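You operate a simulated robot arm through the tools that you are given. There is no shell and no other tool. Be economical: measure what you need, move in short steps, check, and stop when the job is done.

The job below is to be done with a simulated two-armed robot. You get a single attempt, and the scene is never put back.

Task
On the top of the press bench, fold the beige cloth in half, so that its two long edges meet.

It is judged by the outcome, as a careful person would: the job done as asked, and still so three seconds after it is handed in. It fails if anything else is knocked over, pushed out of place, dropped, spilled or broken. Flat cloth is picked up by pressing the open fingertips on it (5 to 10 N) and closing them slowly along it; thin cloth reads only 2 to 8 mm in the jaws.

Robot
Two 6-joint arms with two-finger grippers on one trunk, on a base that drives. Base frame: it is fixed to the floor where the robot stands at the start and does not move with it; the origin is under the middle of the robot, x ahead of it, y to its left, z up; the surface under the hand at the start is at about z = 0.85. Readings come in m, rad, newtons and seconds.
The left shoulder is at the start at [0.061, 0.143, 0.9], the right one opposite. With the tool pointing down near the work surface each hand reaches from about 0.3 to 0.72 m from the robot's upright axis, wherever it stands, measured 20 degrees to its own side. Places, roughly: beige cloth [0.5, 0, 0.9]; top of the press bench [0.7, 0.7, 0.8]. Payload 2.45 kg a hand.
Tool frame (each hand has its own): the origin (TCP) lies between the finger pads and is the grasp point; the fingertips stand 0.026 m ahead of it; z points along the fingers, y is the line along which they close. The gripper opens to 0.096 m. The gripper's body begins 0.069 m behind the TCP.
Orientation is that of the tool frame in the base frame, as a unit quaternion [x, y, z, w]. With the fingers straight down and closing along the base's y, the tool's x points along the base's -x, its y along +y and its z along -z.

Tools
- The arms move only by the tool jog_arm. It takes "left_targets", "right_targets" or both (then of equal length, played together; a hand with none holds still); each is a list of rows, each an object (a shift or turn left out is 0, a gripper value left out holds the last) with "dp": the shift along the tool's x, y, z in m, a list of three; "turn": the turn, a rotation vector about the tool's x, y, z in rad, a list of three; "claw": the gripper command, from -1 (fully open) to 1 (shut), values between in proportion. In form: [{"dp": [x, y, z], "turn": [ax, ay, az], "claw": claw}, ...]. A call has 1 to 20 rows; each row shifts and turns the commanded pose from where the row before left it, along the tool's axes as they then stand. Rows are played at 5 a second. More than 0.05 m and 0.15 rad between two rows, or a gripper value outside its range, and nothing of the call is played. Where a pose cannot be reached the arm comes as near as it can. A force on the tool above 40 N (or 10 N above the force at the start of the call, whichever is more), or a blocked arm, ends the call early, and 0.2 s more pass. The fingers move at their own pace and stop on an object; they squeeze with about 28 N. The grip force told is the motor's: it shows also when the fingers shut on nothing. Time passes only in rows, and 0.2 s behind the last, so rows that do not move let the fingers close. The reply holds the time, the measured pose of the TCP, the force on the tool along the base axes, the opening and the grip force, in the units named above and with some noise, with the torque about the TCP (base axes, N m) and any sound that the robot's microphone picked up.
- Cameras (640 x 400 px; columns grow to the right, rows downward): "scene" is now at [0.1312, -0.013, 1.4911]; the picture's right is [-0.18, -0.98, 0.00], its down [-0.83, 0.15, -0.53] and it looks along [0.52, -0.10, -0.85] (base axes); focal length 265 px, centre (320, 200). "left" rides on the left gripper at [0.082, -0.003, -0.098] in its tool frame; the picture's right is [0.04, 1.00, 0.00], its down [-0.73, 0.03, -0.68] and it looks along [-0.68, 0.03, 0.73] (tool axes); focal length 256 px, centre (320, 200). "right" rides on the right gripper at [0.081, 0.003, -0.098] in its tool frame; the picture's right is [-0.04, 1.00, 0.00], its down [-0.73, -0.03, -0.68] and it looks along [-0.68, -0.03, 0.73] (tool axes); focal length 256 px, centre (320, 200). There is no depth. A picture from a camera that has moved, and an enlarged one, comes with that camera's place and axes in the base frame and with its lens.
- snapshot(camera): a new picture of that camera. The clock stands still meanwhile.
- slide_trunk(by): slides the trunk up (or, below 0, down) by that many m; the arms and the scene camera ride with it, the base frame stays. It gives what a move gives, with no picture.
- drive_base(legs): drives the robot by 1 to 6 legs, each [ahead, turn to the left] in m and rad, along the robot's own axes; the way and the turn of a leg run together, so that a leg with both is an arc; at most 1.5 m and 3.142 rad a leg. The arms and the cameras ride along, it lands a little off, and it stops where it bumps. It gives what a move gives.
- pan_tilt(pan, tilt): turns the head with the scene camera to pan (to the left, within 1.501 rad either way) and tilt (down, from -0.506 to 1.204), counted from straight ahead of the robot. It gives what a move gives.
- enlarge(camera, box): a new picture of the part [left, top, right, bottom] of that camera's present view, enlarged. The clock stands still meanwhile.
- sign_off(): hands the job in; it is judged then, once.

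Work in short steps. Places have to be worked out from the pictures, the camera data and where the tool is seen: move nearer, look again, correct. Check each grasp and each placing, and mend what went wrong. You have 120 turns and 108 pictures in all, those below and enlarged ones among them. Open the grippers and draw the arms clear of the work before you hand the job in, unless the task says otherwise; then end with one line.

The tools are called after ">>>" by a JSON object that holds its "method" and its "body". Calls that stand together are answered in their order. jog_arm: Moves the arms, as the interface text tells. Its arguments: {"type":"object","properties":{"left_targets":{"type":"array","items":{"type":"object","properties":{"dp":{"type":"array","items":{"type":"number"}},"turn":{"type":"array","items":{"type":"number"}},"claw":{"type":"number"}}}},"right_targets":{"type":"array","items":{"type":"object","properties":{"dp":{"type":"array","items":{"type":"number"}},"turn":{"type":"array","items":{"type":"number"}},"claw":{"type":"number"}}}}},"required":[]} The other tools are called the same way: slide_trunk (by) slides the trunk up or down; drive_base (legs) drives the base; pan_tilt (pan, tilt) turns the head that bears the scene camera; snapshot (camera) takes a picture; enlarge (camera, box) takes an enlarged picture of a part of a camera's view; sign_off () hands the job in.

At the start:

```text
time: 0.0
left_eef_pos: [0.5033, 0.2171, 1.0278]
left_tcp_rot: [-0.004, 1.0, -0.001, 0.0]
left_force: [-1.0, 0.1, -0.1]
left_ft_torque: [-0.01, 0.02, 0.0]
left_opening: 0.0962
left_finger_force: 0.1
right_eef_pos: [0.4838, -0.16, 1.0465]
right_tcp_rot: [-0.005, 1.0, -0.001, 0.0]
right_force: [-0.3, 0.1, -0.7]
right_ft_torque: [0.02, -0.01, -0.02]
right_opening: 0.0961
right_finger_force: 0.1
trunk travel left (down, up): [-0.525, 0.065]
robot x, y, heading: [0.0016, 0.0036, -0.002]
head pan, tilt: [-0.18, 1.009]
```

scene: 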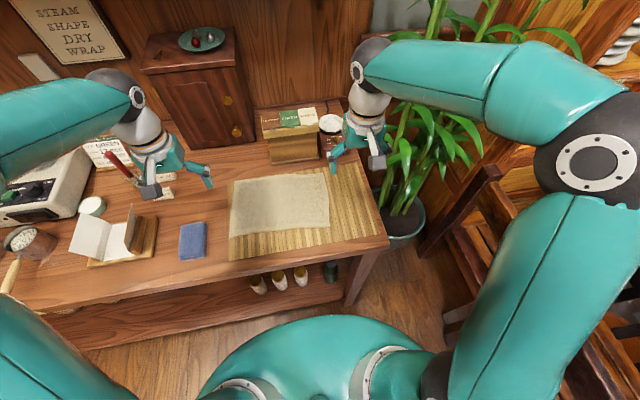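
right: 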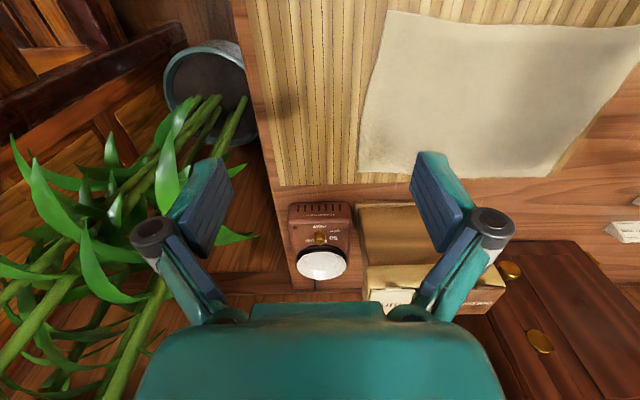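
left: 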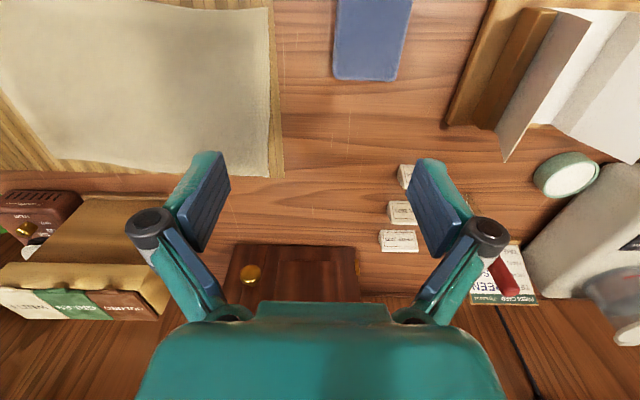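

The cloth appears to lie on a mat with its long edges along y, roughly x 0.44 to 0.64 and y -0.12 to 0.16. I'll take a closer look.

>>> {"method": "enlarge", "body": {"camera": "scene", "box": [200, 140, 400, 265]}}

>>> {"method": "snapshot", "body": {"camera": "left"}}

```text
3.20 times, centred on (300, 202) of scene
camera zoom: at [0.1312, -0.013, 1.4911], right [-0.18, -0.98, 0.0], down [-0.83, 0.15, -0.53], along [0.52, -0.1, -0.85], focal length 848 px, centre (384, 192)
```

zoom: 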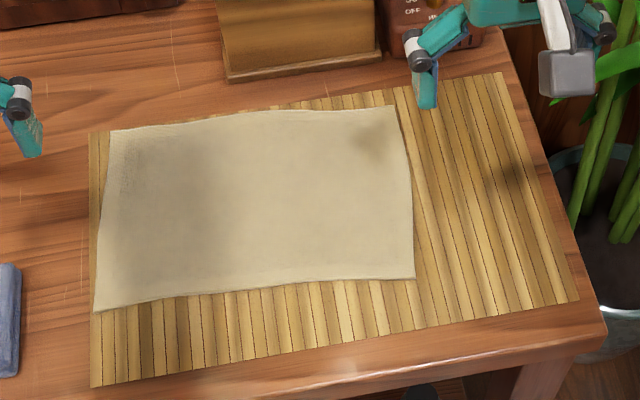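

```text
103 pictures are left
camera left: at [0.4224, 0.2135, 1.1285], right [-0.05, 1.0, 0.0], down [0.73, 0.04, 0.68], along [0.68, 0.03, -0.73], focal length 256 px, centre (320, 200)
```

left: 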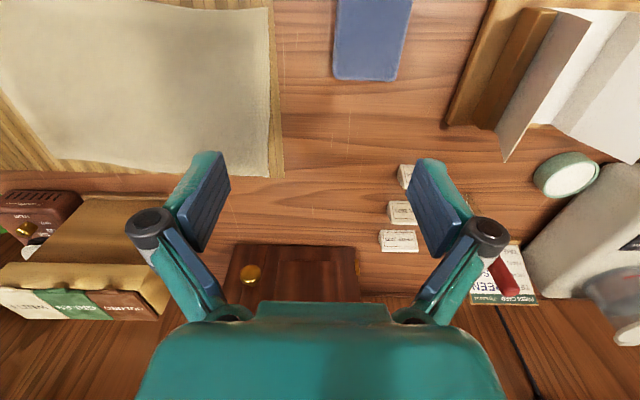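

Corner estimates: far-left (0.635, 0.150), far-right (0.614, -0.118), near-right (0.433, -0.097), near-left (0.450, 0.163). I plan to pinch the far long edge near both corners and fold it towards the robot. First I hover above those corners with the fingers part open.

>>> {"method": "jog_arm", "body": {"left_targets": [{"dp": [-0.0, 0, 0.0], "claw": 0.375}, {"dp": [-0.025, -0.0184, 0.0156]}, {"dp": [-0.025, -0.0184, 0.0156]}, {"dp": [-0.025, -0.0184, 0.0156]}, {"dp": [-0.025, -0.0184, 0.0156]}, {"dp": [-0.025, -0.0184, 0.0156]}, {}], "right_targets": [{"dp": [0, 0, 0], "claw": 0.375}, {"dp": [-0.025, 0.015, 0.0193]}, {"dp": [-0.025, 0.015, 0.0193]}, {"dp": [-0.025, 0.015, 0.0193]}, {"dp": [-0.025, 0.015, 0.0193]}, {"dp": [-0.025, 0.015, 0.0193]}, {}]}}

>>> {"method": "snapshot", "body": {"camera": "left"}}

>>> {"method": "snapshot", "body": {"camera": "right"}}

>>> {"method": "enlarge", "body": {"camera": "scene", "box": [200, 140, 400, 265]}}

```text
time: 1.6
left_eef_pos: [0.6279, 0.123, 0.9535]
left_tcp_rot: [-0.005, 1.0, 0.0, 0.0]
left_force: [0.1, 0.4, -0.1]
left_ft_torque: [0.01, -0.03, 0.02]
left_opening: 0.0299
left_finger_force: 0.1
right_eef_pos: [0.6084, -0.0831, 0.9483]
right_tcp_rot: [-0.004, 1.0, 0.0, 0.001]
right_force: [0.2, -0.2, 0.9]
right_ft_torque: [0.02, -0.07, 0.02]
right_opening: 0.0298
right_finger_force: 0.0
trunk travel left (down, up): [-0.525, 0.065]
robot x, y, heading: [0.0022, 0.0023, -0.001]
head pan, tilt: [-0.18, 1.009]
```

```text
102 pictures are left
camera left: at [0.546, 0.1192, 1.0518], right [-0.05, 1.0, 0.0], down [0.73, 0.04, 0.68], along [0.68, 0.03, -0.73], focal length 256 px, centre (320, 200)
```

left: 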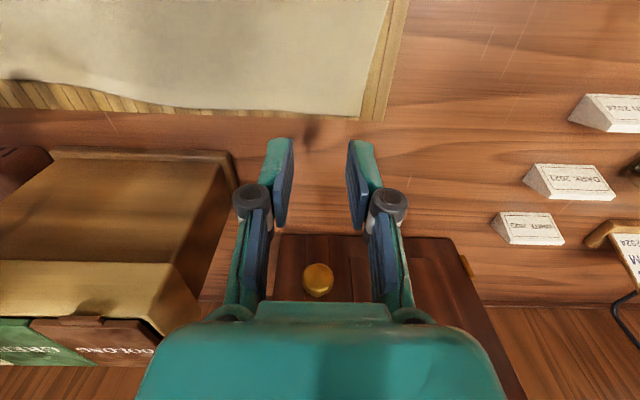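

```text
101 pictures are left
camera right: at [0.5259, -0.0791, 1.0466], right [0.03, 1.0, 0.0], down [0.73, -0.02, 0.68], along [0.68, -0.02, -0.73], focal length 256 px, centre (320, 200)
```

right: 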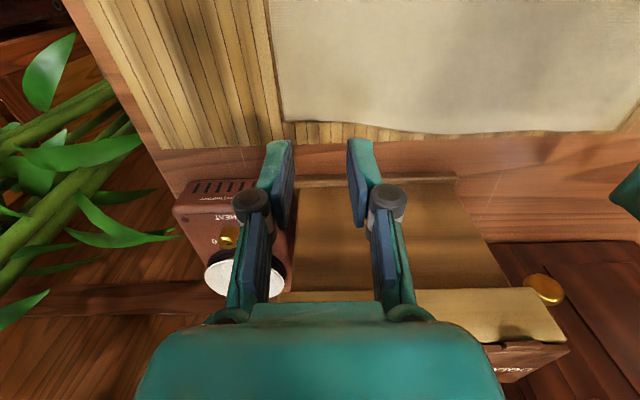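

```text
3.20 times, centred on (300, 202) of scene
camera zoom: at [0.1296, -0.0129, 1.4913], right [-0.18, -0.98, 0.0], down [-0.83, 0.15, -0.53], along [0.53, -0.1, -0.85], focal length 848 px, centre (384, 192)
```

zoom: 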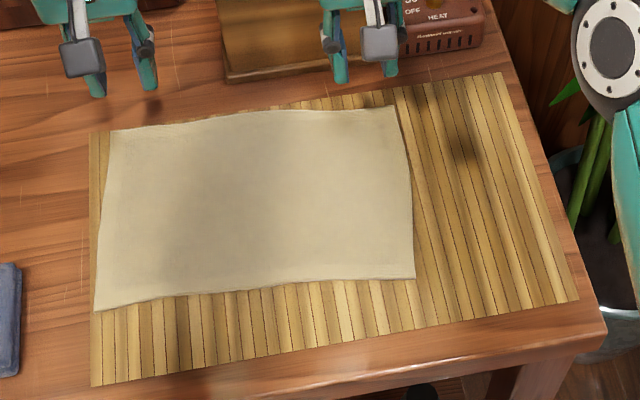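

Corners refined to FL (0.636, 0.154) and FR (0.615, -0.112). I lower both hands close to the cloth with small x/y corrections.

>>> {"method": "jog_arm", "body": {"left_targets": [{"dp": [-0.002, 0.002, 0.02]}, {"dp": [0, 0.002, 0.02]}, {"dp": [0, 0, 0.02]}, {}], "right_targets": [{"dp": [-0.005, -0.001, 0.02]}, {"dp": [0, 0, 0.02]}, {"dp": [0, 0, 0.015]}, {}]}}

>>> {"method": "snapshot", "body": {"camera": "left"}}

>>> {"method": "snapshot", "body": {"camera": "right"}}

>>> {"method": "enlarge", "body": {"camera": "scene", "box": [200, 140, 400, 265]}}

```text
time: 2.6
left_eef_pos: [0.6309, 0.1283, 0.8917]
left_tcp_rot: [-0.005, 1.0, 0.0, 0.0]
left_force: [-0.1, 0.9, -0.1]
left_ft_torque: [0.03, 0.0, -0.01]
left_opening: 0.0299
left_finger_force: 0.0
right_eef_pos: [0.6109, -0.0823, 0.8939]
right_tcp_rot: [-0.006, 1.0, 0.001, -0.001]
right_force: [0.2, -0.1, 0.1]
right_ft_torque: [-0.02, 0.02, 0.0]
right_opening: 0.0301
right_finger_force: 0.2
trunk travel left (down, up): [-0.525, 0.065]
robot x, y, heading: [-0.0001, -0.0033, -0.0]
head pan, tilt: [-0.18, 1.009]
```

```text
99 pictures are left
camera left: at [0.55, 0.1237, 0.9909], right [-0.05, 1.0, 0.0], down [0.73, 0.04, 0.68], along [0.68, 0.03, -0.73], focal length 256 px, centre (320, 200)
```

left: 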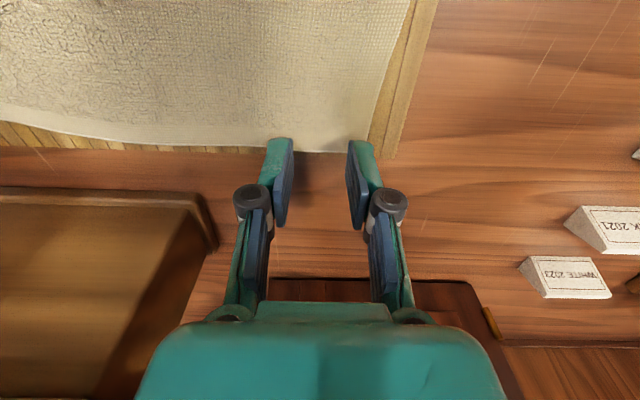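

```text
98 pictures are left
camera right: at [0.5293, -0.0792, 0.9917], right [0.03, 1.0, 0.0], down [0.73, -0.02, 0.68], along [0.68, -0.02, -0.73], focal length 256 px, centre (320, 200)
```

right: 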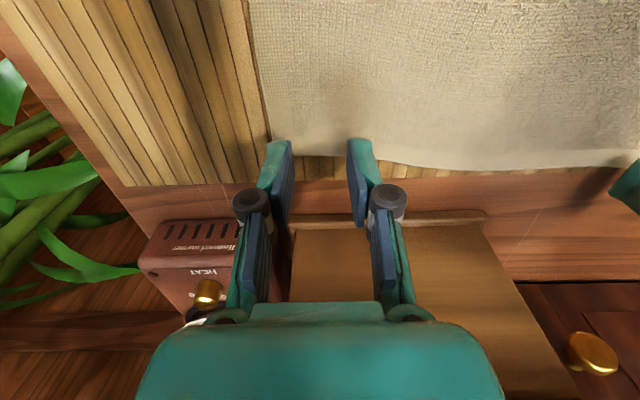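

```text
3.20 times, centred on (300, 202) of scene
camera zoom: at [0.1311, -0.013, 1.4911], right [-0.18, -0.98, 0.0], down [-0.83, 0.15, -0.53], along [0.52, -0.1, -0.85], focal length 848 px, centre (384, 192)
```

zoom: 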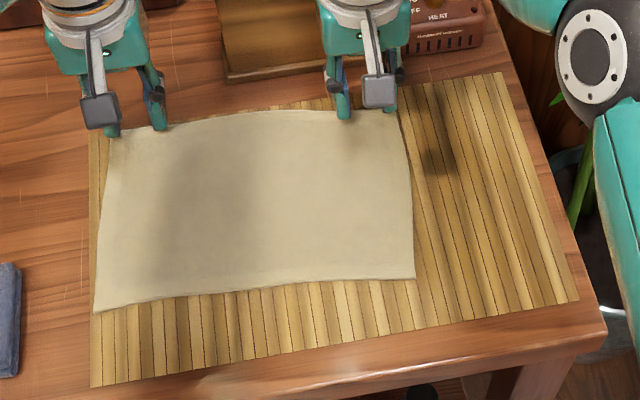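

Finger positions look good; the right hand shifts 5 mm further out, then I press down gently in small steps.

>>> {"method": "jog_arm", "body": {"left_targets": [{"dp": [0, 0, 0.003]}, {"dp": [0, 0, 0.003]}, {"dp": [0, 0, 0.002]}, {}], "right_targets": [{"dp": [-0.005, 0, 0.003]}, {"dp": [0, 0, 0.003]}, {"dp": [0, 0, 0.003]}, {}]}}

```text
time: 3.6
left_eef_pos: [0.6306, 0.1293, 0.8831]
left_tcp_rot: [-0.005, 1.0, 0.0, 0.0]
left_force: [-0.4, -0.3, 0.1]
left_ft_torque: [-0.01, 0.02, -0.01]
left_opening: 0.0298
left_finger_force: 0.0
right_eef_pos: [0.6182, -0.0837, 0.8861]
right_tcp_rot: [-0.004, 1.0, 0.0, -0.001]
right_force: [-0.3, -0.6, 0.0]
right_ft_torque: [0.01, -0.02, -0.04]
right_opening: 0.0302
right_finger_force: 0.0
trunk travel left (down, up): [-0.525, 0.065]
robot x, y, heading: [-0.0039, -0.0019, 0.002]
head pan, tilt: [-0.18, 1.009]
```

No contact yet; continuing down.

>>> {"method": "jog_arm", "body": {"left_targets": [{"dp": [0, 0, 0.002]}, {"dp": [0, 0, 0.002]}, {}], "right_targets": [{"dp": [0, 0, 0.003]}, {"dp": [0, 0, 0.003]}, {}]}}

```text
time: 4.4
left_eef_pos: [0.6314, 0.13, 0.8794]
left_tcp_rot: [-0.005, 1.0, 0.0, 0.0]
left_force: [0.4, -0.6, 0.3]
left_ft_torque: [-0.04, 0.0, 0.05]
left_opening: 0.0297
left_finger_force: 0.0
right_eef_pos: [0.6175, -0.0837, 0.8804]
right_tcp_rot: [-0.005, 1.0, 0.001, 0.0]
right_force: [0.9, 0.0, 0.7]
right_ft_torque: [0.0, 0.02, 0.0]
right_opening: 0.0299
right_finger_force: 0.0
trunk travel left (down, up): [-0.525, 0.065]
robot x, y, heading: [-0.0008, 0.0023, 0.003]
head pan, tilt: [-0.18, 1.009]
```

Still free; a little further in 1–2 mm steps.

>>> {"method": "jog_arm", "body": {"left_targets": [{"dp": [0, 0, 0.0015]}, {"dp": [0, 0, 0.0015]}, {}], "right_targets": [{"dp": [0, 0, 0.002]}, {"dp": [0, 0, 0.002]}, {}]}}

```text
time: 5.2
left_eef_pos: [0.6309, 0.1311, 0.8794]
left_tcp_rot: [-0.005, 1.0, 0.0, 0.001]
left_force: [1.2, -0.6, 9.4]
left_ft_torque: [-0.05, 0.03, 0.03]
left_opening: 0.0294
left_finger_force: 0.3
right_eef_pos: [0.6179, -0.0845, 0.8776]
right_tcp_rot: [-0.004, 1.0, 0.001, 0.002]
right_force: [2.1, 0.6, 10.9]
right_ft_torque: [0.08, 0.02, -0.04]
right_opening: 0.0299
right_finger_force: 0.0
trunk travel left (down, up): [-0.525, 0.065]
robot x, y, heading: [0.0002, 0.0007, 0.001]
head pan, tilt: [-0.18, 1.009]
```

Both are pressing at about 10 N. Closing slowly.

>>> {"method": "jog_arm", "body": {"left_targets": [{"claw": 0.43}, {"claw": 0.49}, {"claw": 0.55}, {"claw": 0.61}, {"claw": 0.67}, {"claw": 0.73}, {"claw": 0.79}, {"claw": 0.85}, {"claw": 0.91}, {"claw": 1.0}, {}, {}], "right_targets": [{"claw": 0.43}, {"claw": 0.49}, {"claw": 0.55}, {"claw": 0.61}, {"claw": 0.67}, {"claw": 0.73}, {"claw": 0.79}, {"claw": 0.85}, {"claw": 0.91}, {"claw": 1.0}, {}, {}]}}

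>>> {"method": "snapshot", "body": {"camera": "left"}}

>>> {"method": "snapshot", "body": {"camera": "right"}}

>>> {"method": "enlarge", "body": {"camera": "scene", "box": [200, 140, 400, 265]}}

```text
time: 7.8
left_eef_pos: [0.6295, 0.1311, 0.8785]
left_tcp_rot: [-0.005, 1.0, 0.0, 0.0]
left_force: [-0.8, -1.1, 5.9]
left_ft_torque: [-0.06, 0.04, 0.01]
left_opening: 0.0001
left_finger_force: 27.7
right_eef_pos: [0.6164, -0.0842, 0.8774]
right_tcp_rot: [-0.005, 1.0, -0.001, 0.0]
right_force: [-0.8, 5.2, 15.8]
right_ft_torque: [0.13, 0.16, 0.01]
right_opening: 0.0036
right_finger_force: 28.5
trunk travel left (down, up): [-0.525, 0.065]
robot x, y, heading: [-0.0009, 0.0036, 0.001]
head pan, tilt: [-0.18, 1.009]
```

```text
96 pictures are left
camera left: at [0.5487, 0.127, 0.977], right [-0.05, 1.0, 0.0], down [0.73, 0.04, 0.68], along [0.68, 0.03, -0.73], focal length 256 px, centre (320, 200)
```

left: 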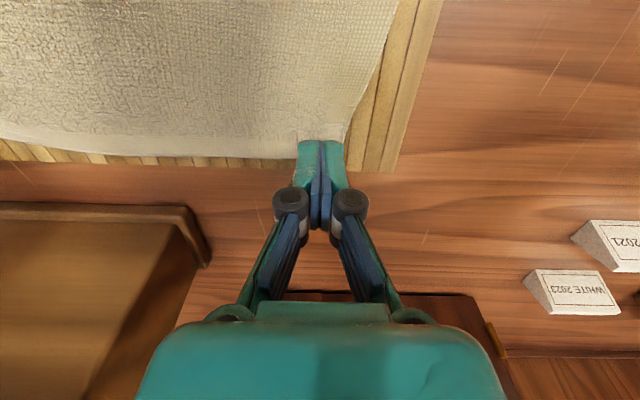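

```text
95 pictures are left
camera right: at [0.5337, -0.0811, 0.9757], right [0.03, 1.0, 0.0], down [0.73, -0.02, 0.68], along [0.68, -0.02, -0.73], focal length 256 px, centre (320, 200)
```

right: 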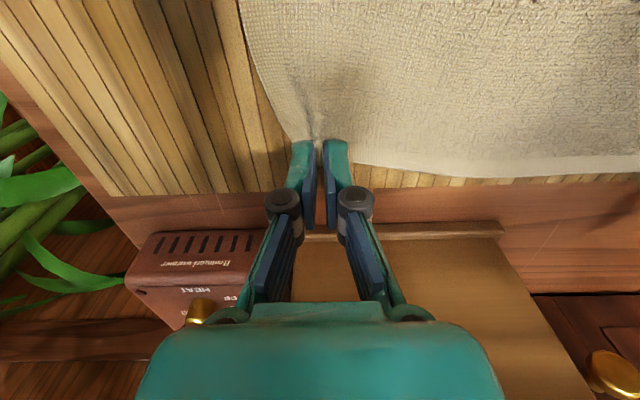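

```text
3.20 times, centred on (300, 202) of scene
camera zoom: at [0.1287, -0.0124, 1.4914], right [-0.18, -0.98, 0.0], down [-0.83, 0.15, -0.53], along [0.53, -0.1, -0.85], focal length 848 px, centre (384, 192)
```

zoom: 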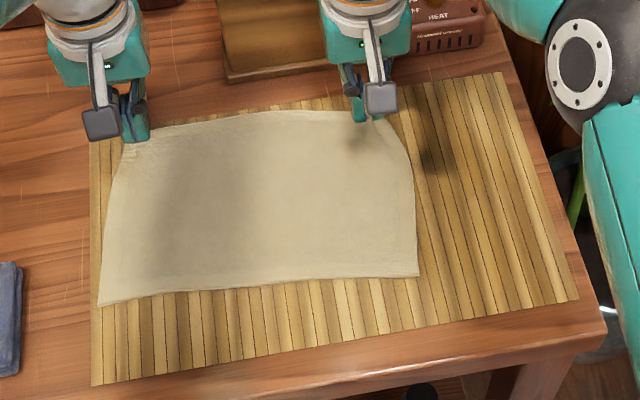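

The right hand holds cloth (3.6 mm); the left closed empty. I lift the left slightly, reopen, and view the corner before retrying further in.

>>> {"method": "jog_arm", "body": {"left_targets": [{"dp": [0, 0, -0.01]}, {"dp": [0, 0, -0.01]}, {"dp": [0.005, -0.005, 0], "claw": 0.35}, {"dp": [0.005, -0.006, 0]}, {}]}}

>>> {"method": "snapshot", "body": {"camera": "left"}}

```text
time: 9.0
left_eef_pos: [0.6184, 0.1211, 0.8996]
left_tcp_rot: [-0.005, 1.0, 0.001, 0.002]
left_force: [0.4, -0.2, -0.1]
left_ft_torque: [-0.02, 0.02, 0.0]
left_opening: 0.0312
left_finger_force: 0.1
right_eef_pos: [0.6161, -0.0844, 0.8785]
right_tcp_rot: [-0.005, 1.0, 0.0, 0.0]
right_force: [-3.2, 2.5, 17.5]
right_ft_torque: [0.09, 0.16, -0.02]
right_opening: 0.0035
right_finger_force: 28.0
trunk travel left (down, up): [-0.525, 0.065]
robot x, y, heading: [0.0018, -0.0023, -0.0]
head pan, tilt: [-0.18, 1.009]
```

```text
93 pictures are left
camera left: at [0.537, 0.1166, 0.9982], right [-0.05, 1.0, 0.0], down [0.73, 0.04, 0.68], along [0.68, 0.03, -0.73], focal length 256 px, centre (320, 200)
```

left: 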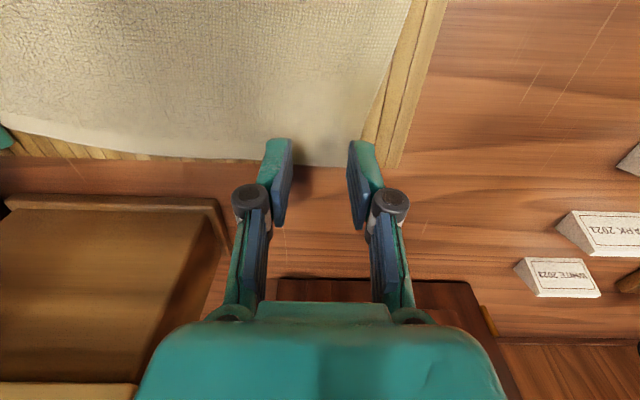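

The left fingers now lie fully on the cloth just inside the corner. Lower and press slightly harder.

>>> {"method": "jog_arm", "body": {"left_targets": [{"dp": [0, 0, 0.01]}, {"dp": [0, 0, 0.008]}, {"dp": [0, 0, 0.002]}, {"dp": [0, 0, 0.001]}, {}]}}

```text
time: 10.2
left_eef_pos: [0.619, 0.1194, 0.8784]
left_tcp_rot: [-0.005, 1.0, 0.0, 0.002]
left_force: [-1.4, -0.7, 12.9]
left_ft_torque: [-0.03, 0.05, -0.04]
left_opening: 0.0312
left_finger_force: 0.1
right_eef_pos: [0.6161, -0.0844, 0.8778]
right_tcp_rot: [-0.005, 1.0, 0.0, 0.002]
right_force: [1.0, 4.3, 11.7]
right_ft_torque: [0.04, 0.05, -0.02]
right_opening: 0.0039
right_finger_force: 28.5
trunk travel left (down, up): [-0.525, 0.065]
robot x, y, heading: [0.0019, -0.0005, 0.001]
head pan, tilt: [-0.18, 1.009]
```

Pressing at 13 N; closing slowly.

>>> {"method": "jog_arm", "body": {"left_targets": [{"claw": 0.4}, {"claw": 0.45}, {"claw": 0.5}, {"claw": 0.55}, {"claw": 0.6}, {"claw": 0.65}, {"claw": 0.7}, {"claw": 0.75}, {"claw": 0.8}, {"claw": 0.85}, {"claw": 0.9}, {"claw": 1.0}, {}, {}]}}

>>> {"method": "snapshot", "body": {"camera": "left"}}

```text
time: 13.2
left_eef_pos: [0.6191, 0.1207, 0.8784]
left_tcp_rot: [-0.005, 1.0, 0.0, 0.0]
left_force: [-0.2, -12.4, 24.0]
left_ft_torque: [-0.34, -0.01, -0.05]
left_opening: 0.0052
left_finger_force: 28.0
right_eef_pos: [0.6155, -0.0842, 0.8786]
right_tcp_rot: [-0.005, 1.0, 0.001, 0.002]
right_force: [2.3, 12.0, 9.0]
right_ft_torque: [0.34, -0.03, -0.11]
right_opening: 0.0038
right_finger_force: 27.7
trunk travel left (down, up): [-0.525, 0.065]
robot x, y, heading: [-0.0011, 0.0016, 0.001]
head pan, tilt: [-0.18, 1.009]
```

```text
92 pictures are left
camera left: at [0.5372, 0.1154, 0.9771], right [-0.05, 1.0, 0.0], down [0.73, 0.04, 0.68], along [0.68, 0.03, -0.73], focal length 256 px, centre (320, 200)
```

left: 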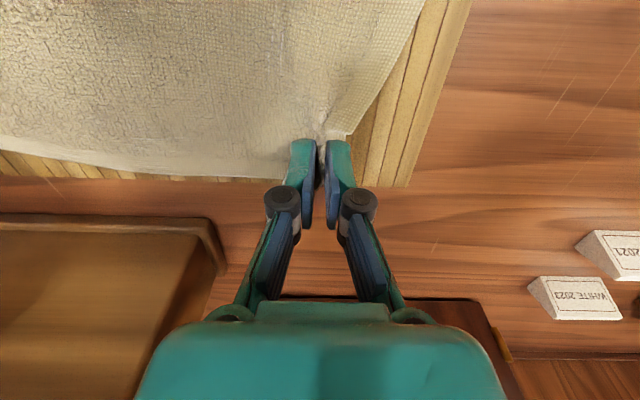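

Both hands hold cloth, with about 12 N tension between them. I bring them slightly together and lift 2 cm.

>>> {"method": "jog_arm", "body": {"left_targets": [{"dp": [0, -0.003, -0.004]}, {"dp": [0, -0.002, -0.008]}, {"dp": [0.004, 0, -0.01]}, {}], "right_targets": [{"dp": [0, 0.003, -0.004]}, {"dp": [0, 0.002, -0.008]}, {"dp": [0.004, 0, -0.01]}, {}]}}

>>> {"method": "snapshot", "body": {"camera": "scene"}}

```text
time: 14.2
left_eef_pos: [0.6182, 0.1162, 0.8973]
left_tcp_rot: [-0.004, 1.0, 0.001, -0.002]
left_force: [0.5, -1.4, 0.2]
left_ft_torque: [-0.02, -0.03, -0.01]
left_opening: 0.0043
left_finger_force: 27.7
right_eef_pos: [0.6135, -0.0798, 0.8982]
right_tcp_rot: [-0.004, 1.0, 0.0, -0.001]
right_force: [0.3, 1.6, -0.3]
right_ft_torque: [0.03, 0.0, 0.02]
right_opening: 0.0034
right_finger_force: 28.0
trunk travel left (down, up): [-0.525, 0.065]
robot x, y, heading: [-0.0012, -0.0027, 0.002]
head pan, tilt: [-0.18, 1.009]
```

```text
91 pictures are left
camera scene: at [0.1322, -0.013, 1.4909], right [-0.18, -0.98, 0.0], down [-0.83, 0.15, -0.53], along [0.52, -0.1, -0.85], focal length 265 px, centre (320, 200)
```

scene: 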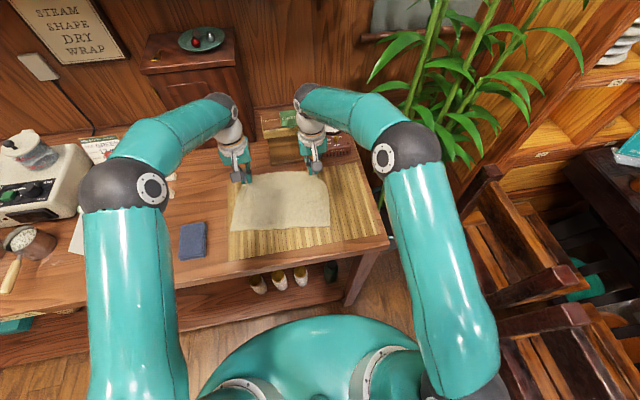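

Both grips are good. Now the first half of the arc, following a circle around the fold line at x≈0.54.

>>> {"method": "jog_arm", "body": {"left_targets": [{"dp": [0.008, 0.001, -0.016]}, {"dp": [0.008, 0.001, -0.015]}, {"dp": [0.013, 0.001, -0.011]}, {"dp": [0.014, 0.001, -0.01]}, {"dp": [0.016, 0.001, -0.005]}, {"dp": [0.017, 0.001, -0.002]}, {}], "right_targets": [{"dp": [0.009, 0.001, -0.016]}, {"dp": [0.009, 0.001, -0.015]}, {"dp": [0.014, 0.001, -0.011]}, {"dp": [0.015, 0.001, -0.01]}, {"dp": [0.017, 0.001, -0.005]}, {"dp": [0.018, 0.001, -0.002]}, {}]}}

>>> {"method": "enlarge", "body": {"camera": "scene", "box": [200, 140, 400, 265]}}

>>> {"method": "snapshot", "body": {"camera": "left"}}

```text
time: 15.8
left_eef_pos: [0.5412, 0.1198, 0.9563]
left_tcp_rot: [-0.005, 1.0, 0.0, -0.001]
left_force: [-0.2, -1.4, -0.5]
left_ft_torque: [0.01, 0.04, 0.03]
left_opening: 0.0044
left_finger_force: 27.6
right_eef_pos: [0.533, -0.0739, 0.9571]
right_tcp_rot: [-0.006, 1.0, 0.0, -0.001]
right_force: [0.3, 1.6, -0.5]
right_ft_torque: [0.04, 0.02, -0.01]
right_opening: 0.0034
right_finger_force: 27.7
trunk travel left (down, up): [-0.525, 0.065]
robot x, y, heading: [-0.0001, 0.0002, 0.001]
head pan, tilt: [-0.18, 1.009]
```

```text
3.20 times, centred on (300, 202) of scene
camera zoom: at [0.1322, -0.013, 1.491], right [-0.18, -0.98, 0.0], down [-0.83, 0.15, -0.53], along [0.52, -0.1, -0.85], focal length 848 px, centre (384, 192)
```

zoom: 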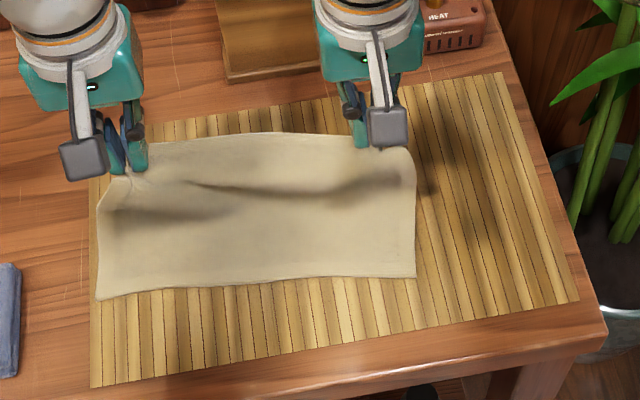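

```text
89 pictures are left
camera left: at [0.4609, 0.1157, 1.0558], right [-0.05, 1.0, 0.0], down [0.73, 0.04, 0.68], along [0.68, 0.03, -0.73], focal length 256 px, centre (320, 200)
```

left: 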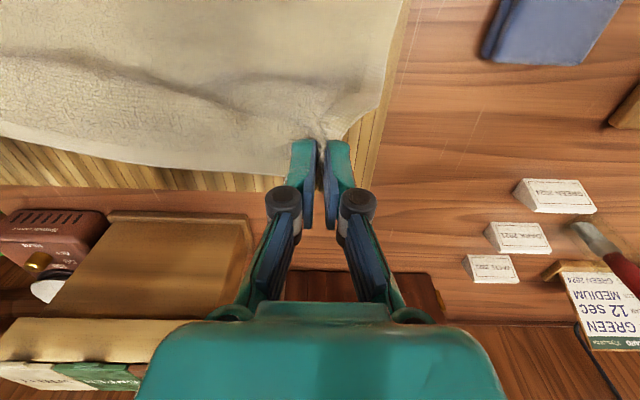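

The cloth follows well. Now I pitch the fingers forward while moving toward the robot at height.

>>> {"method": "jog_arm", "body": {"left_targets": [{"dp": [0.012, 0.001, 0.002], "turn": [0, -0.12, 0]}, {"dp": [0.0121, 0.001, 0.0005], "turn": [0, -0.12, 0]}, {"dp": [0.0121, 0.001, -0.0009], "turn": [0, -0.12, 0]}, {"dp": [0.012, 0.001, -0.0024], "turn": [0, -0.12, 0]}, {"dp": [0.0116, 0.001, -0.0038], "turn": [0, -0.12, 0]}, {}], "right_targets": [{"dp": [0.013, 0.001, 0.002], "turn": [0, -0.12, 0]}, {"dp": [0.0131, 0.001, 0.0005], "turn": [0, -0.12, 0]}, {"dp": [0.0131, 0.001, -0.0009], "turn": [0, -0.12, 0]}, {"dp": [0.013, 0.001, -0.0024], "turn": [0, -0.12, 0]}, {"dp": [0.0126, 0.001, -0.0038], "turn": [0, -0.12, 0]}, {}]}}

>>> {"method": "snapshot", "body": {"camera": "scene"}}

>>> {"method": "snapshot", "body": {"camera": "right"}}

```text
time: 17.2
left_eef_pos: [0.4832, 0.1249, 0.9466]
left_tcp_rot: [-0.004, 0.956, 0.001, 0.295]
left_force: [0.4, -1.8, 0.2]
left_ft_torque: [-0.01, 0.0, -0.01]
left_opening: 0.0044
left_finger_force: 28.0
right_eef_pos: [0.4672, -0.0686, 0.9472]
right_tcp_rot: [-0.006, 0.956, 0.003, 0.294]
right_force: [-0.2, 1.6, -0.4]
right_ft_torque: [0.0, 0.05, 0.0]
right_opening: 0.0035
right_finger_force: 28.7
trunk travel left (down, up): [-0.525, 0.065]
robot x, y, heading: [-0.0002, -0.0027, 0.0]
head pan, tilt: [-0.18, 1.009]
```

```text
88 pictures are left
camera scene: at [0.1318, -0.013, 1.491], right [-0.18, -0.98, 0.0], down [-0.83, 0.15, -0.53], along [0.52, -0.1, -0.85], focal length 265 px, centre (320, 200)
```

scene: 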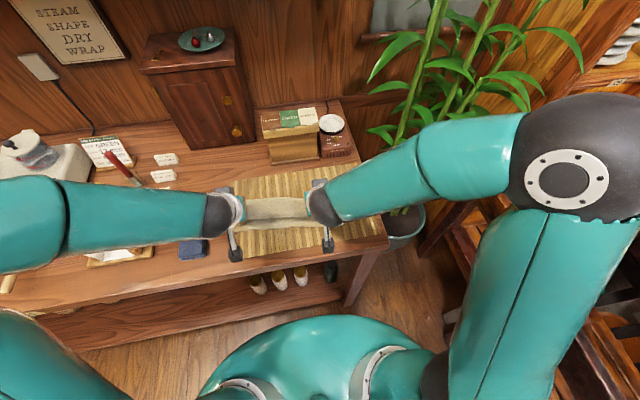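

```text
87 pictures are left
camera right: at [0.344, -0.0655, 0.9819], right [0.02, 1.0, 0.02], down [0.22, -0.03, 0.97], along [0.97, -0.02, -0.22], focal length 256 px, centre (320, 200)
```

right: 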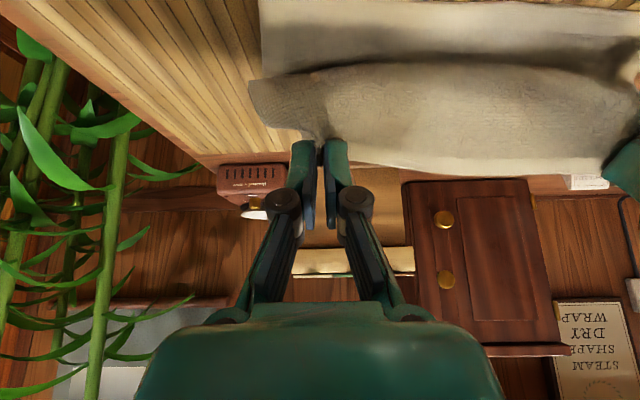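

The far edge is now over toward the near edge. Lowering most of the way and moving back.

>>> {"method": "jog_arm", "body": {"left_targets": [{"dp": [0.01306, 0.001, 0.00633]}, {"dp": [0.01306, 0, 0.00633]}, {"dp": [0.01306, 0, 0.00633]}, {"dp": [0.01306, 0, 0.00633]}, {}], "right_targets": [{"dp": [0.0134, 0.001, 0.0061]}, {"dp": [0.0134, 0, 0.0061]}, {"dp": [0.0134, 0, 0.0061]}, {"dp": [0.0134, 0, 0.0061]}, {}]}}

>>> {"method": "enlarge", "body": {"camera": "scene", "box": [200, 160, 400, 285]}}

>>> {"method": "snapshot", "body": {"camera": "right"}}

>>> {"method": "snapshot", "body": {"camera": "left"}}

```text
time: 18.4
left_eef_pos: [0.4502, 0.1249, 0.896]
left_tcp_rot: [-0.005, 0.955, 0.002, 0.296]
left_force: [0.2, -2.1, 0.2]
left_ft_torque: [-0.01, -0.01, -0.02]
left_opening: 0.0042
left_finger_force: 27.7
right_eef_pos: [0.4376, -0.0685, 0.8959]
right_tcp_rot: [-0.004, 0.955, 0.001, 0.296]
right_force: [-0.9, 0.9, -1.0]
right_ft_torque: [0.01, 0.0, 0.03]
right_opening: 0.0039
right_finger_force: 28.5
trunk travel left (down, up): [-0.525, 0.065]
robot x, y, heading: [-0.0011, 0.002, 0.003]
head pan, tilt: [-0.18, 1.009]
```

```text
3.20 times, centred on (300, 222) of scene
camera zoom: at [0.1308, -0.013, 1.4912], right [-0.18, -0.98, 0.0], down [-0.83, 0.15, -0.53], along [0.52, -0.1, -0.85], focal length 848 px, centre (384, 128)
```

zoom: 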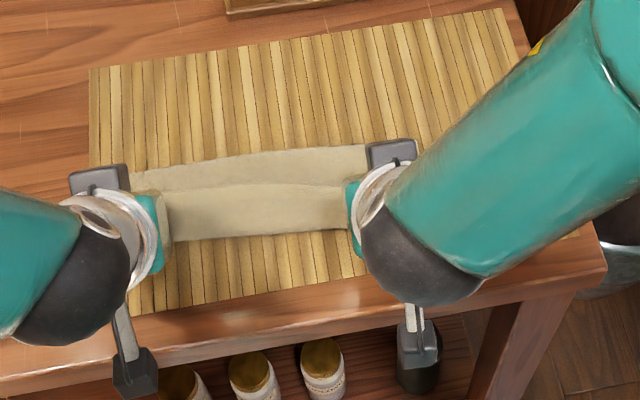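

```text
85 pictures are left
camera right: at [0.3139, -0.0658, 0.9305], right [0.02, 1.0, 0.02], down [0.22, -0.03, 0.97], along [0.97, -0.02, -0.22], focal length 256 px, centre (320, 200)
```

right: 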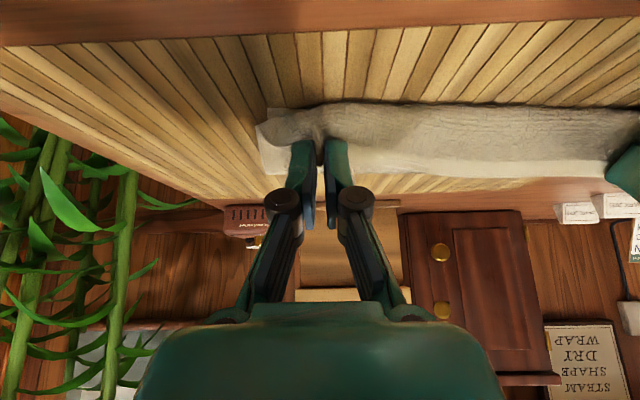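

```text
84 pictures are left
camera left: at [0.3289, 0.1205, 0.9328], right [-0.04, 1.0, -0.02], down [0.22, 0.03, 0.97], along [0.97, 0.04, -0.22], focal length 256 px, centre (320, 200)
```

left: 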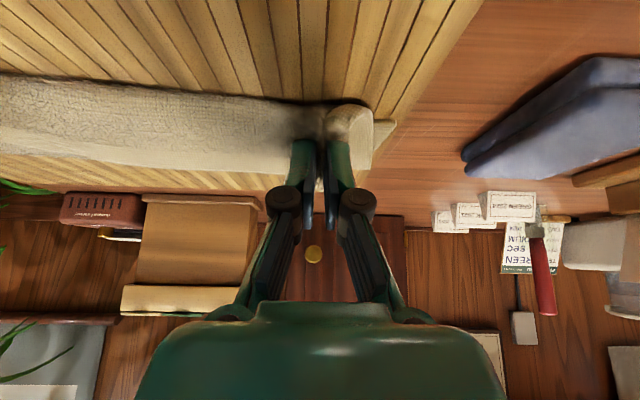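

The roll sits a bit too near the robot for when the held flap unrolls, so I ease forward about 12 mm while lowering 8 mm, then look.

>>> {"method": "jog_arm", "body": {"left_targets": [{"dp": [-0.0027, 0, 0.0067]}, {"dp": [-0.0027, 0, 0.0067]}, {}], "right_targets": [{"dp": [-0.0027, 0, 0.0067]}, {"dp": [-0.0027, 0, 0.0067]}, {}]}}

>>> {"method": "enlarge", "body": {"camera": "scene", "box": [200, 160, 400, 285]}}

>>> {"method": "enlarge", "body": {"camera": "right", "box": [200, 50, 440, 200]}}

>>> {"method": "enlarge", "body": {"camera": "left", "box": [200, 50, 440, 200]}}

```text
time: 19.2
left_eef_pos: [0.4631, 0.1259, 0.8896]
left_tcp_rot: [-0.004, 0.955, 0.001, 0.296]
left_force: [-1.0, -3.5, 1.2]
left_ft_torque: [-0.08, 0.03, -0.07]
left_opening: 0.0041
left_finger_force: 27.9
right_eef_pos: [0.4486, -0.0691, 0.8886]
right_tcp_rot: [-0.004, 0.955, 0.002, 0.296]
right_force: [-0.6, 3.2, 2.0]
right_ft_torque: [0.07, 0.0, 0.05]
right_opening: 0.0034
right_finger_force: 27.0
trunk travel left (down, up): [-0.525, 0.065]
robot x, y, heading: [0.0007, 0.0016, 0.001]
head pan, tilt: [-0.18, 1.009]
```

```text
3.20 times, centred on (300, 222) of scene
camera zoom: at [0.1306, -0.0129, 1.4912], right [-0.18, -0.98, 0.0], down [-0.83, 0.15, -0.53], along [0.52, -0.1, -0.85], focal length 848 px, centre (384, 128)
```

zoom: 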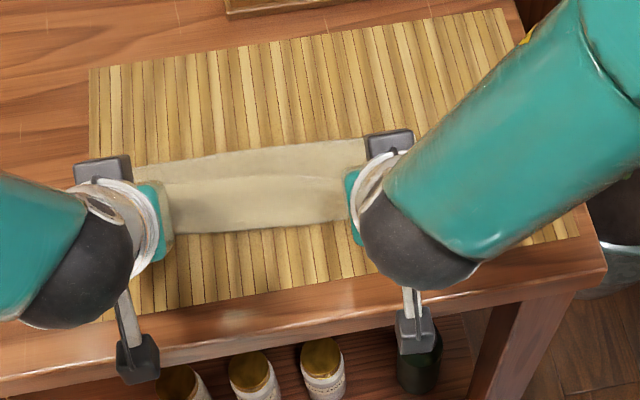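

```text
2.67 times, centred on (320, 125) of right
camera zoom: at [0.326, -0.067, 0.9227], right [0.02, 1.0, 0.02], down [0.22, -0.03, 0.97], along [0.97, -0.02, -0.22], focal length 683 px, centre (320, 400)
```

zoom: 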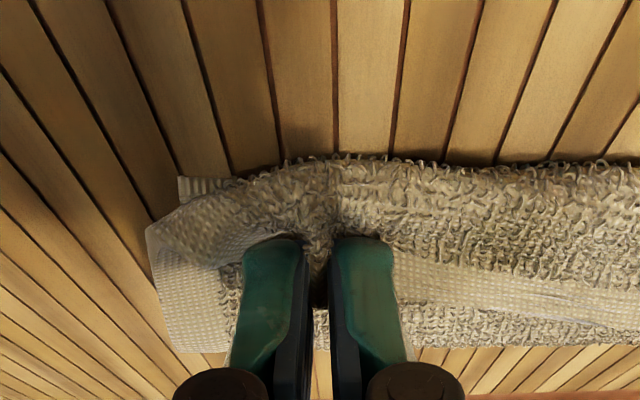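

```text
2.67 times, centred on (320, 125) of left
camera zoom: at [0.3408, 0.1205, 0.9246], right [-0.04, 1.0, -0.02], down [0.22, 0.03, 0.97], along [0.97, 0.04, -0.22], focal length 683 px, centre (320, 400)
```

zoom: 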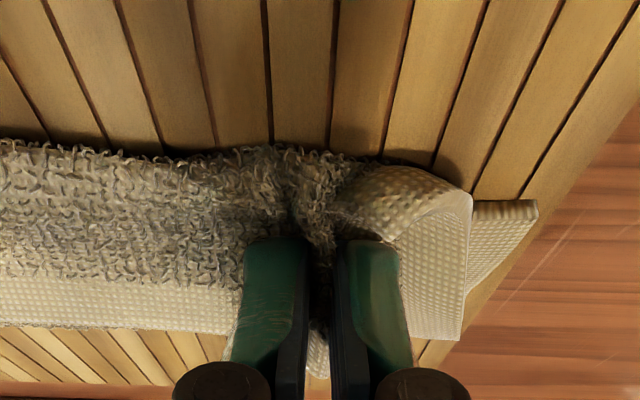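

The near corners sit at about (0.439, -0.094) and (0.464, 0.169), and the pinch points are about where they should land. The rest is a curl and a bulging fold. I open gently and withdraw along the fingers.

>>> {"method": "jog_arm", "body": {"left_targets": [{"claw": 0.8}, {"claw": 0.6}, {"claw": 0.4}, {}, {"dp": [0, 0, -0.012]}, {"dp": [0, 0, -0.02]}, {"dp": [0, 0, -0.03]}, {"dp": [0, 0, -0.03]}, {}], "right_targets": [{"claw": 0.8}, {"claw": 0.6}, {"claw": 0.4}, {}, {"dp": [0, 0, -0.012]}, {"dp": [0, 0, -0.02]}, {"dp": [0, 0, -0.03]}, {"dp": [0, 0, -0.03]}, {}]}}

>>> {"method": "snapshot", "body": {"camera": "scene"}}

>>> {"method": "snapshot", "body": {"camera": "right"}}

>>> {"method": "snapshot", "body": {"camera": "left"}}

```text
time: 21.2
left_eef_pos: [0.4128, 0.1252, 0.9676]
left_tcp_rot: [-0.004, 0.955, 0.001, 0.295]
left_force: [1.1, -0.2, -0.3]
left_ft_torque: [0.0, -0.02, 0.01]
left_opening: 0.0286
left_finger_force: 0.1
right_eef_pos: [0.3958, -0.0707, 0.9628]
right_tcp_rot: [-0.004, 0.955, 0.001, 0.295]
right_force: [-0.1, 1.2, 0.1]
right_ft_torque: [0.0, 0.01, -0.02]
right_opening: 0.0288
right_finger_force: 0.1
trunk travel left (down, up): [-0.525, 0.065]
robot x, y, heading: [0.0046, 0.0015, -0.001]
head pan, tilt: [-0.18, 1.009]
```

```text
80 pictures are left
camera scene: at [0.1323, -0.0129, 1.4909], right [-0.18, -0.98, 0.0], down [-0.83, 0.15, -0.53], along [0.52, -0.1, -0.85], focal length 265 px, centre (320, 200)
```

scene: 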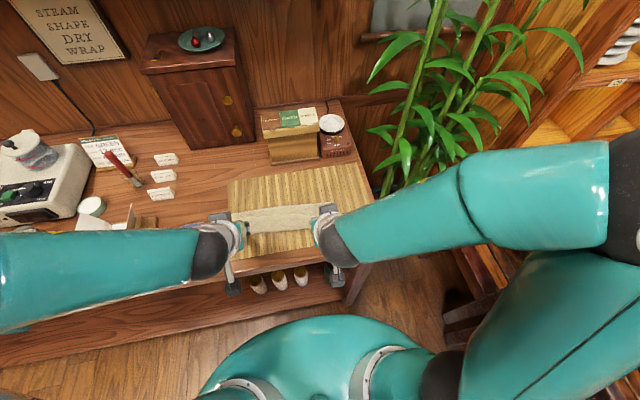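

```text
79 pictures are left
camera right: at [0.2717, -0.068, 0.9973], right [0.02, 1.0, 0.02], down [0.22, -0.03, 0.97], along [0.97, -0.02, -0.22], focal length 256 px, centre (320, 200)
```

right: 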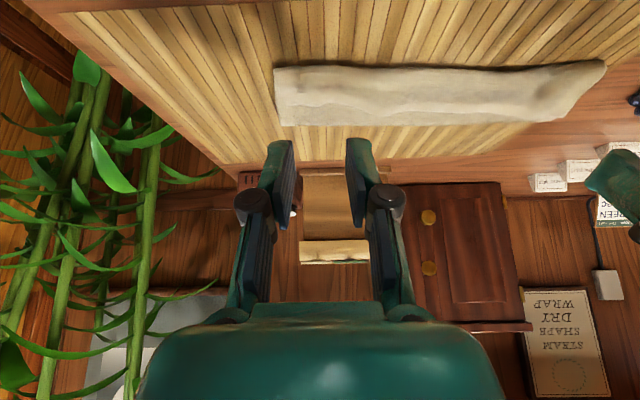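

```text
78 pictures are left
camera left: at [0.2894, 0.1205, 1.0029], right [-0.04, 1.0, -0.02], down [0.22, 0.03, 0.97], along [0.97, 0.04, -0.22], focal length 256 px, centre (320, 200)
```

left: 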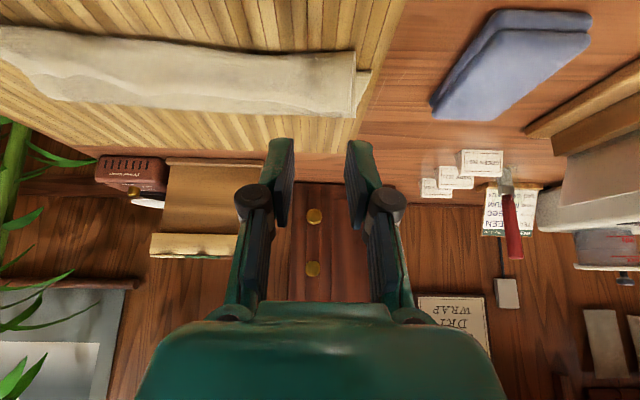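

The cloth looks neatly folded. I raise, level out and part the arms to see it properly.

>>> {"method": "jog_arm", "body": {"left_targets": [{"dp": [0, 0.035, -0.02], "turn": [0, 0.12, 0]}, {"dp": [0, 0.035, -0.02], "turn": [0, 0.12, 0]}, {"dp": [0, 0.035, -0.01], "turn": [0, 0.12, 0]}, {"dp": [0, 0.035, 0], "turn": [0, 0.12, 0]}, {"dp": [0, 0.02, 0], "turn": [0, 0.12, 0]}, {}], "right_targets": [{"dp": [0, -0.035, -0.02], "turn": [0, 0.12, 0]}, {"dp": [0, -0.035, -0.02], "turn": [0, 0.12, 0]}, {"dp": [0, -0.035, -0.01], "turn": [0, 0.12, 0]}, {"dp": [0, -0.035, 0], "turn": [0, 0.12, 0]}, {"dp": [0, -0.02, 0], "turn": [0, 0.12, 0]}, {}]}}

>>> {"method": "enlarge", "body": {"camera": "scene", "box": [210, 160, 370, 260]}}

```text
time: 22.6
left_eef_pos: [0.3865, 0.2848, 1.0086]
left_tcp_rot: [-0.005, 1.0, 0.001, -0.001]
left_force: [-0.2, 0.5, 0.3]
left_ft_torque: [0.03, 0.01, -0.01]
left_opening: 0.0288
left_finger_force: 0.0
right_eef_pos: [0.373, -0.2286, 1.0051]
right_tcp_rot: [-0.005, 1.0, 0.001, -0.001]
right_force: [-1.0, -0.4, 0.2]
right_ft_torque: [0.0, 0.02, 0.02]
right_opening: 0.0288
right_finger_force: 0.0
trunk travel left (down, up): [-0.525, 0.065]
robot x, y, heading: [0.0011, -0.0001, 0.003]
head pan, tilt: [-0.18, 1.009]
```

```text
4.00 times, centred on (290, 210) of scene
camera zoom: at [0.1298, -0.013, 1.4913], right [-0.18, -0.98, 0.0], down [-0.83, 0.15, -0.53], along [0.53, -0.1, -0.85], focal length 1059 px, centre (440, 160)
```

zoom: 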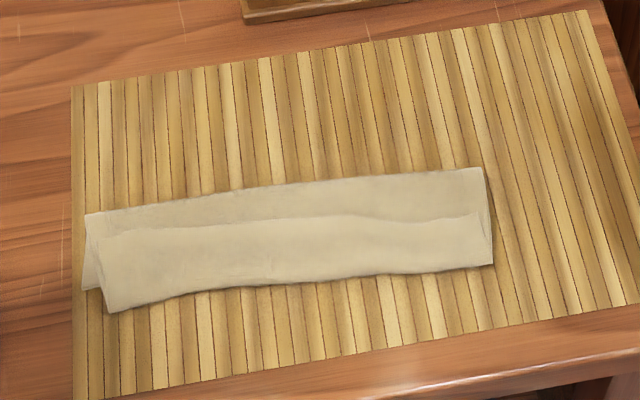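

The outline is only about 72 mm wide with a line along the top, perhaps the edge is still curled back. I look closer with the wrist cameras.

>>> {"method": "snapshot", "body": {"camera": "left"}}

>>> {"method": "snapshot", "body": {"camera": "right"}}

>>> {"method": "enlarge", "body": {"camera": "scene", "box": [225, 200, 289, 240]}}

>>> {"method": "enlarge", "body": {"camera": "scene", "box": [280, 195, 344, 235]}}

```text
76 pictures are left
camera left: at [0.3061, 0.2823, 1.1082], right [-0.05, 1.0, 0.0], down [0.73, 0.04, 0.68], along [0.68, 0.03, -0.73], focal length 256 px, centre (320, 200)
```

left: 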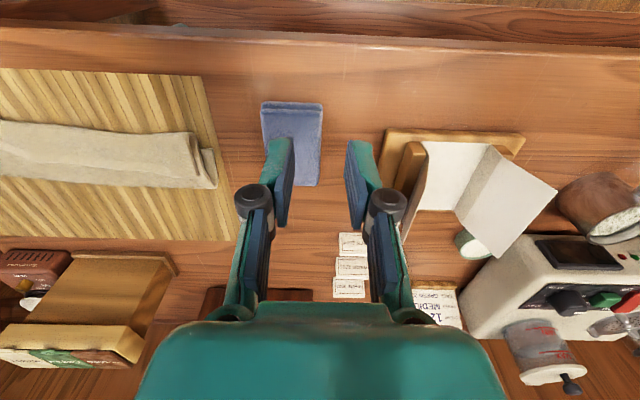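

```text
75 pictures are left
camera right: at [0.2913, -0.2254, 1.104], right [0.03, 1.0, 0.0], down [0.73, -0.02, 0.68], along [0.68, -0.02, -0.73], focal length 256 px, centre (320, 200)
```

right: 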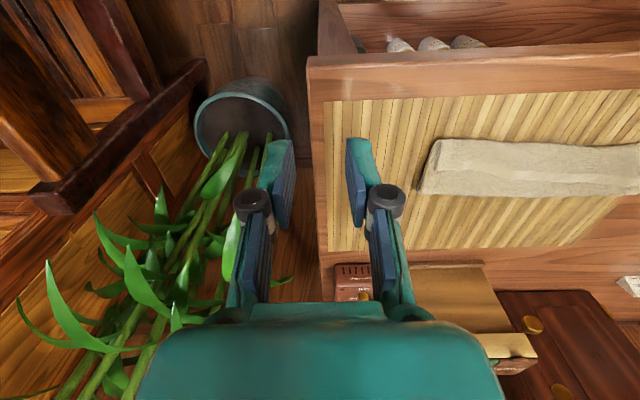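

```text
10.00 times, centred on (257, 220) of scene
camera zoom: at [0.1298, -0.013, 1.4913], right [-0.18, -0.98, 0.0], down [-0.83, 0.15, -0.53], along [0.53, -0.1, -0.85], focal length 2648 px, centre (950, 0)
```

zoom: 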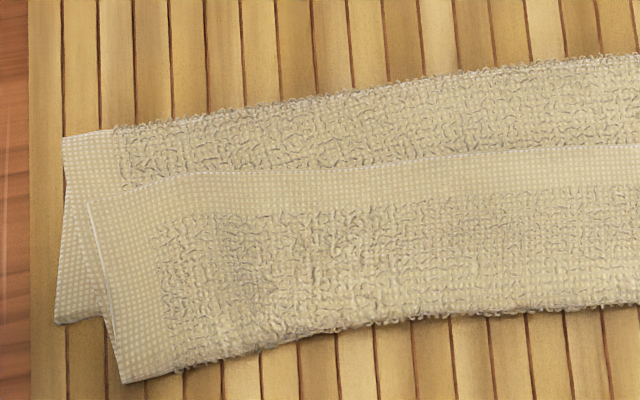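

```text
10.00 times, centred on (312, 215) of scene
camera zoom: at [0.1298, -0.013, 1.4913], right [-0.18, -0.98, 0.0], down [-0.83, 0.15, -0.53], along [0.53, -0.1, -0.85], focal length 2648 px, centre (400, 50)
```

zoom: 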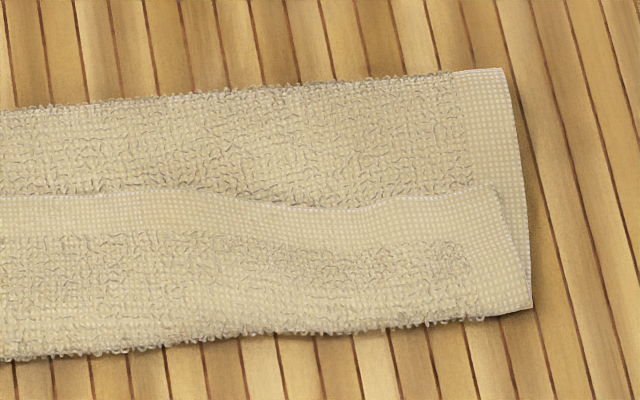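

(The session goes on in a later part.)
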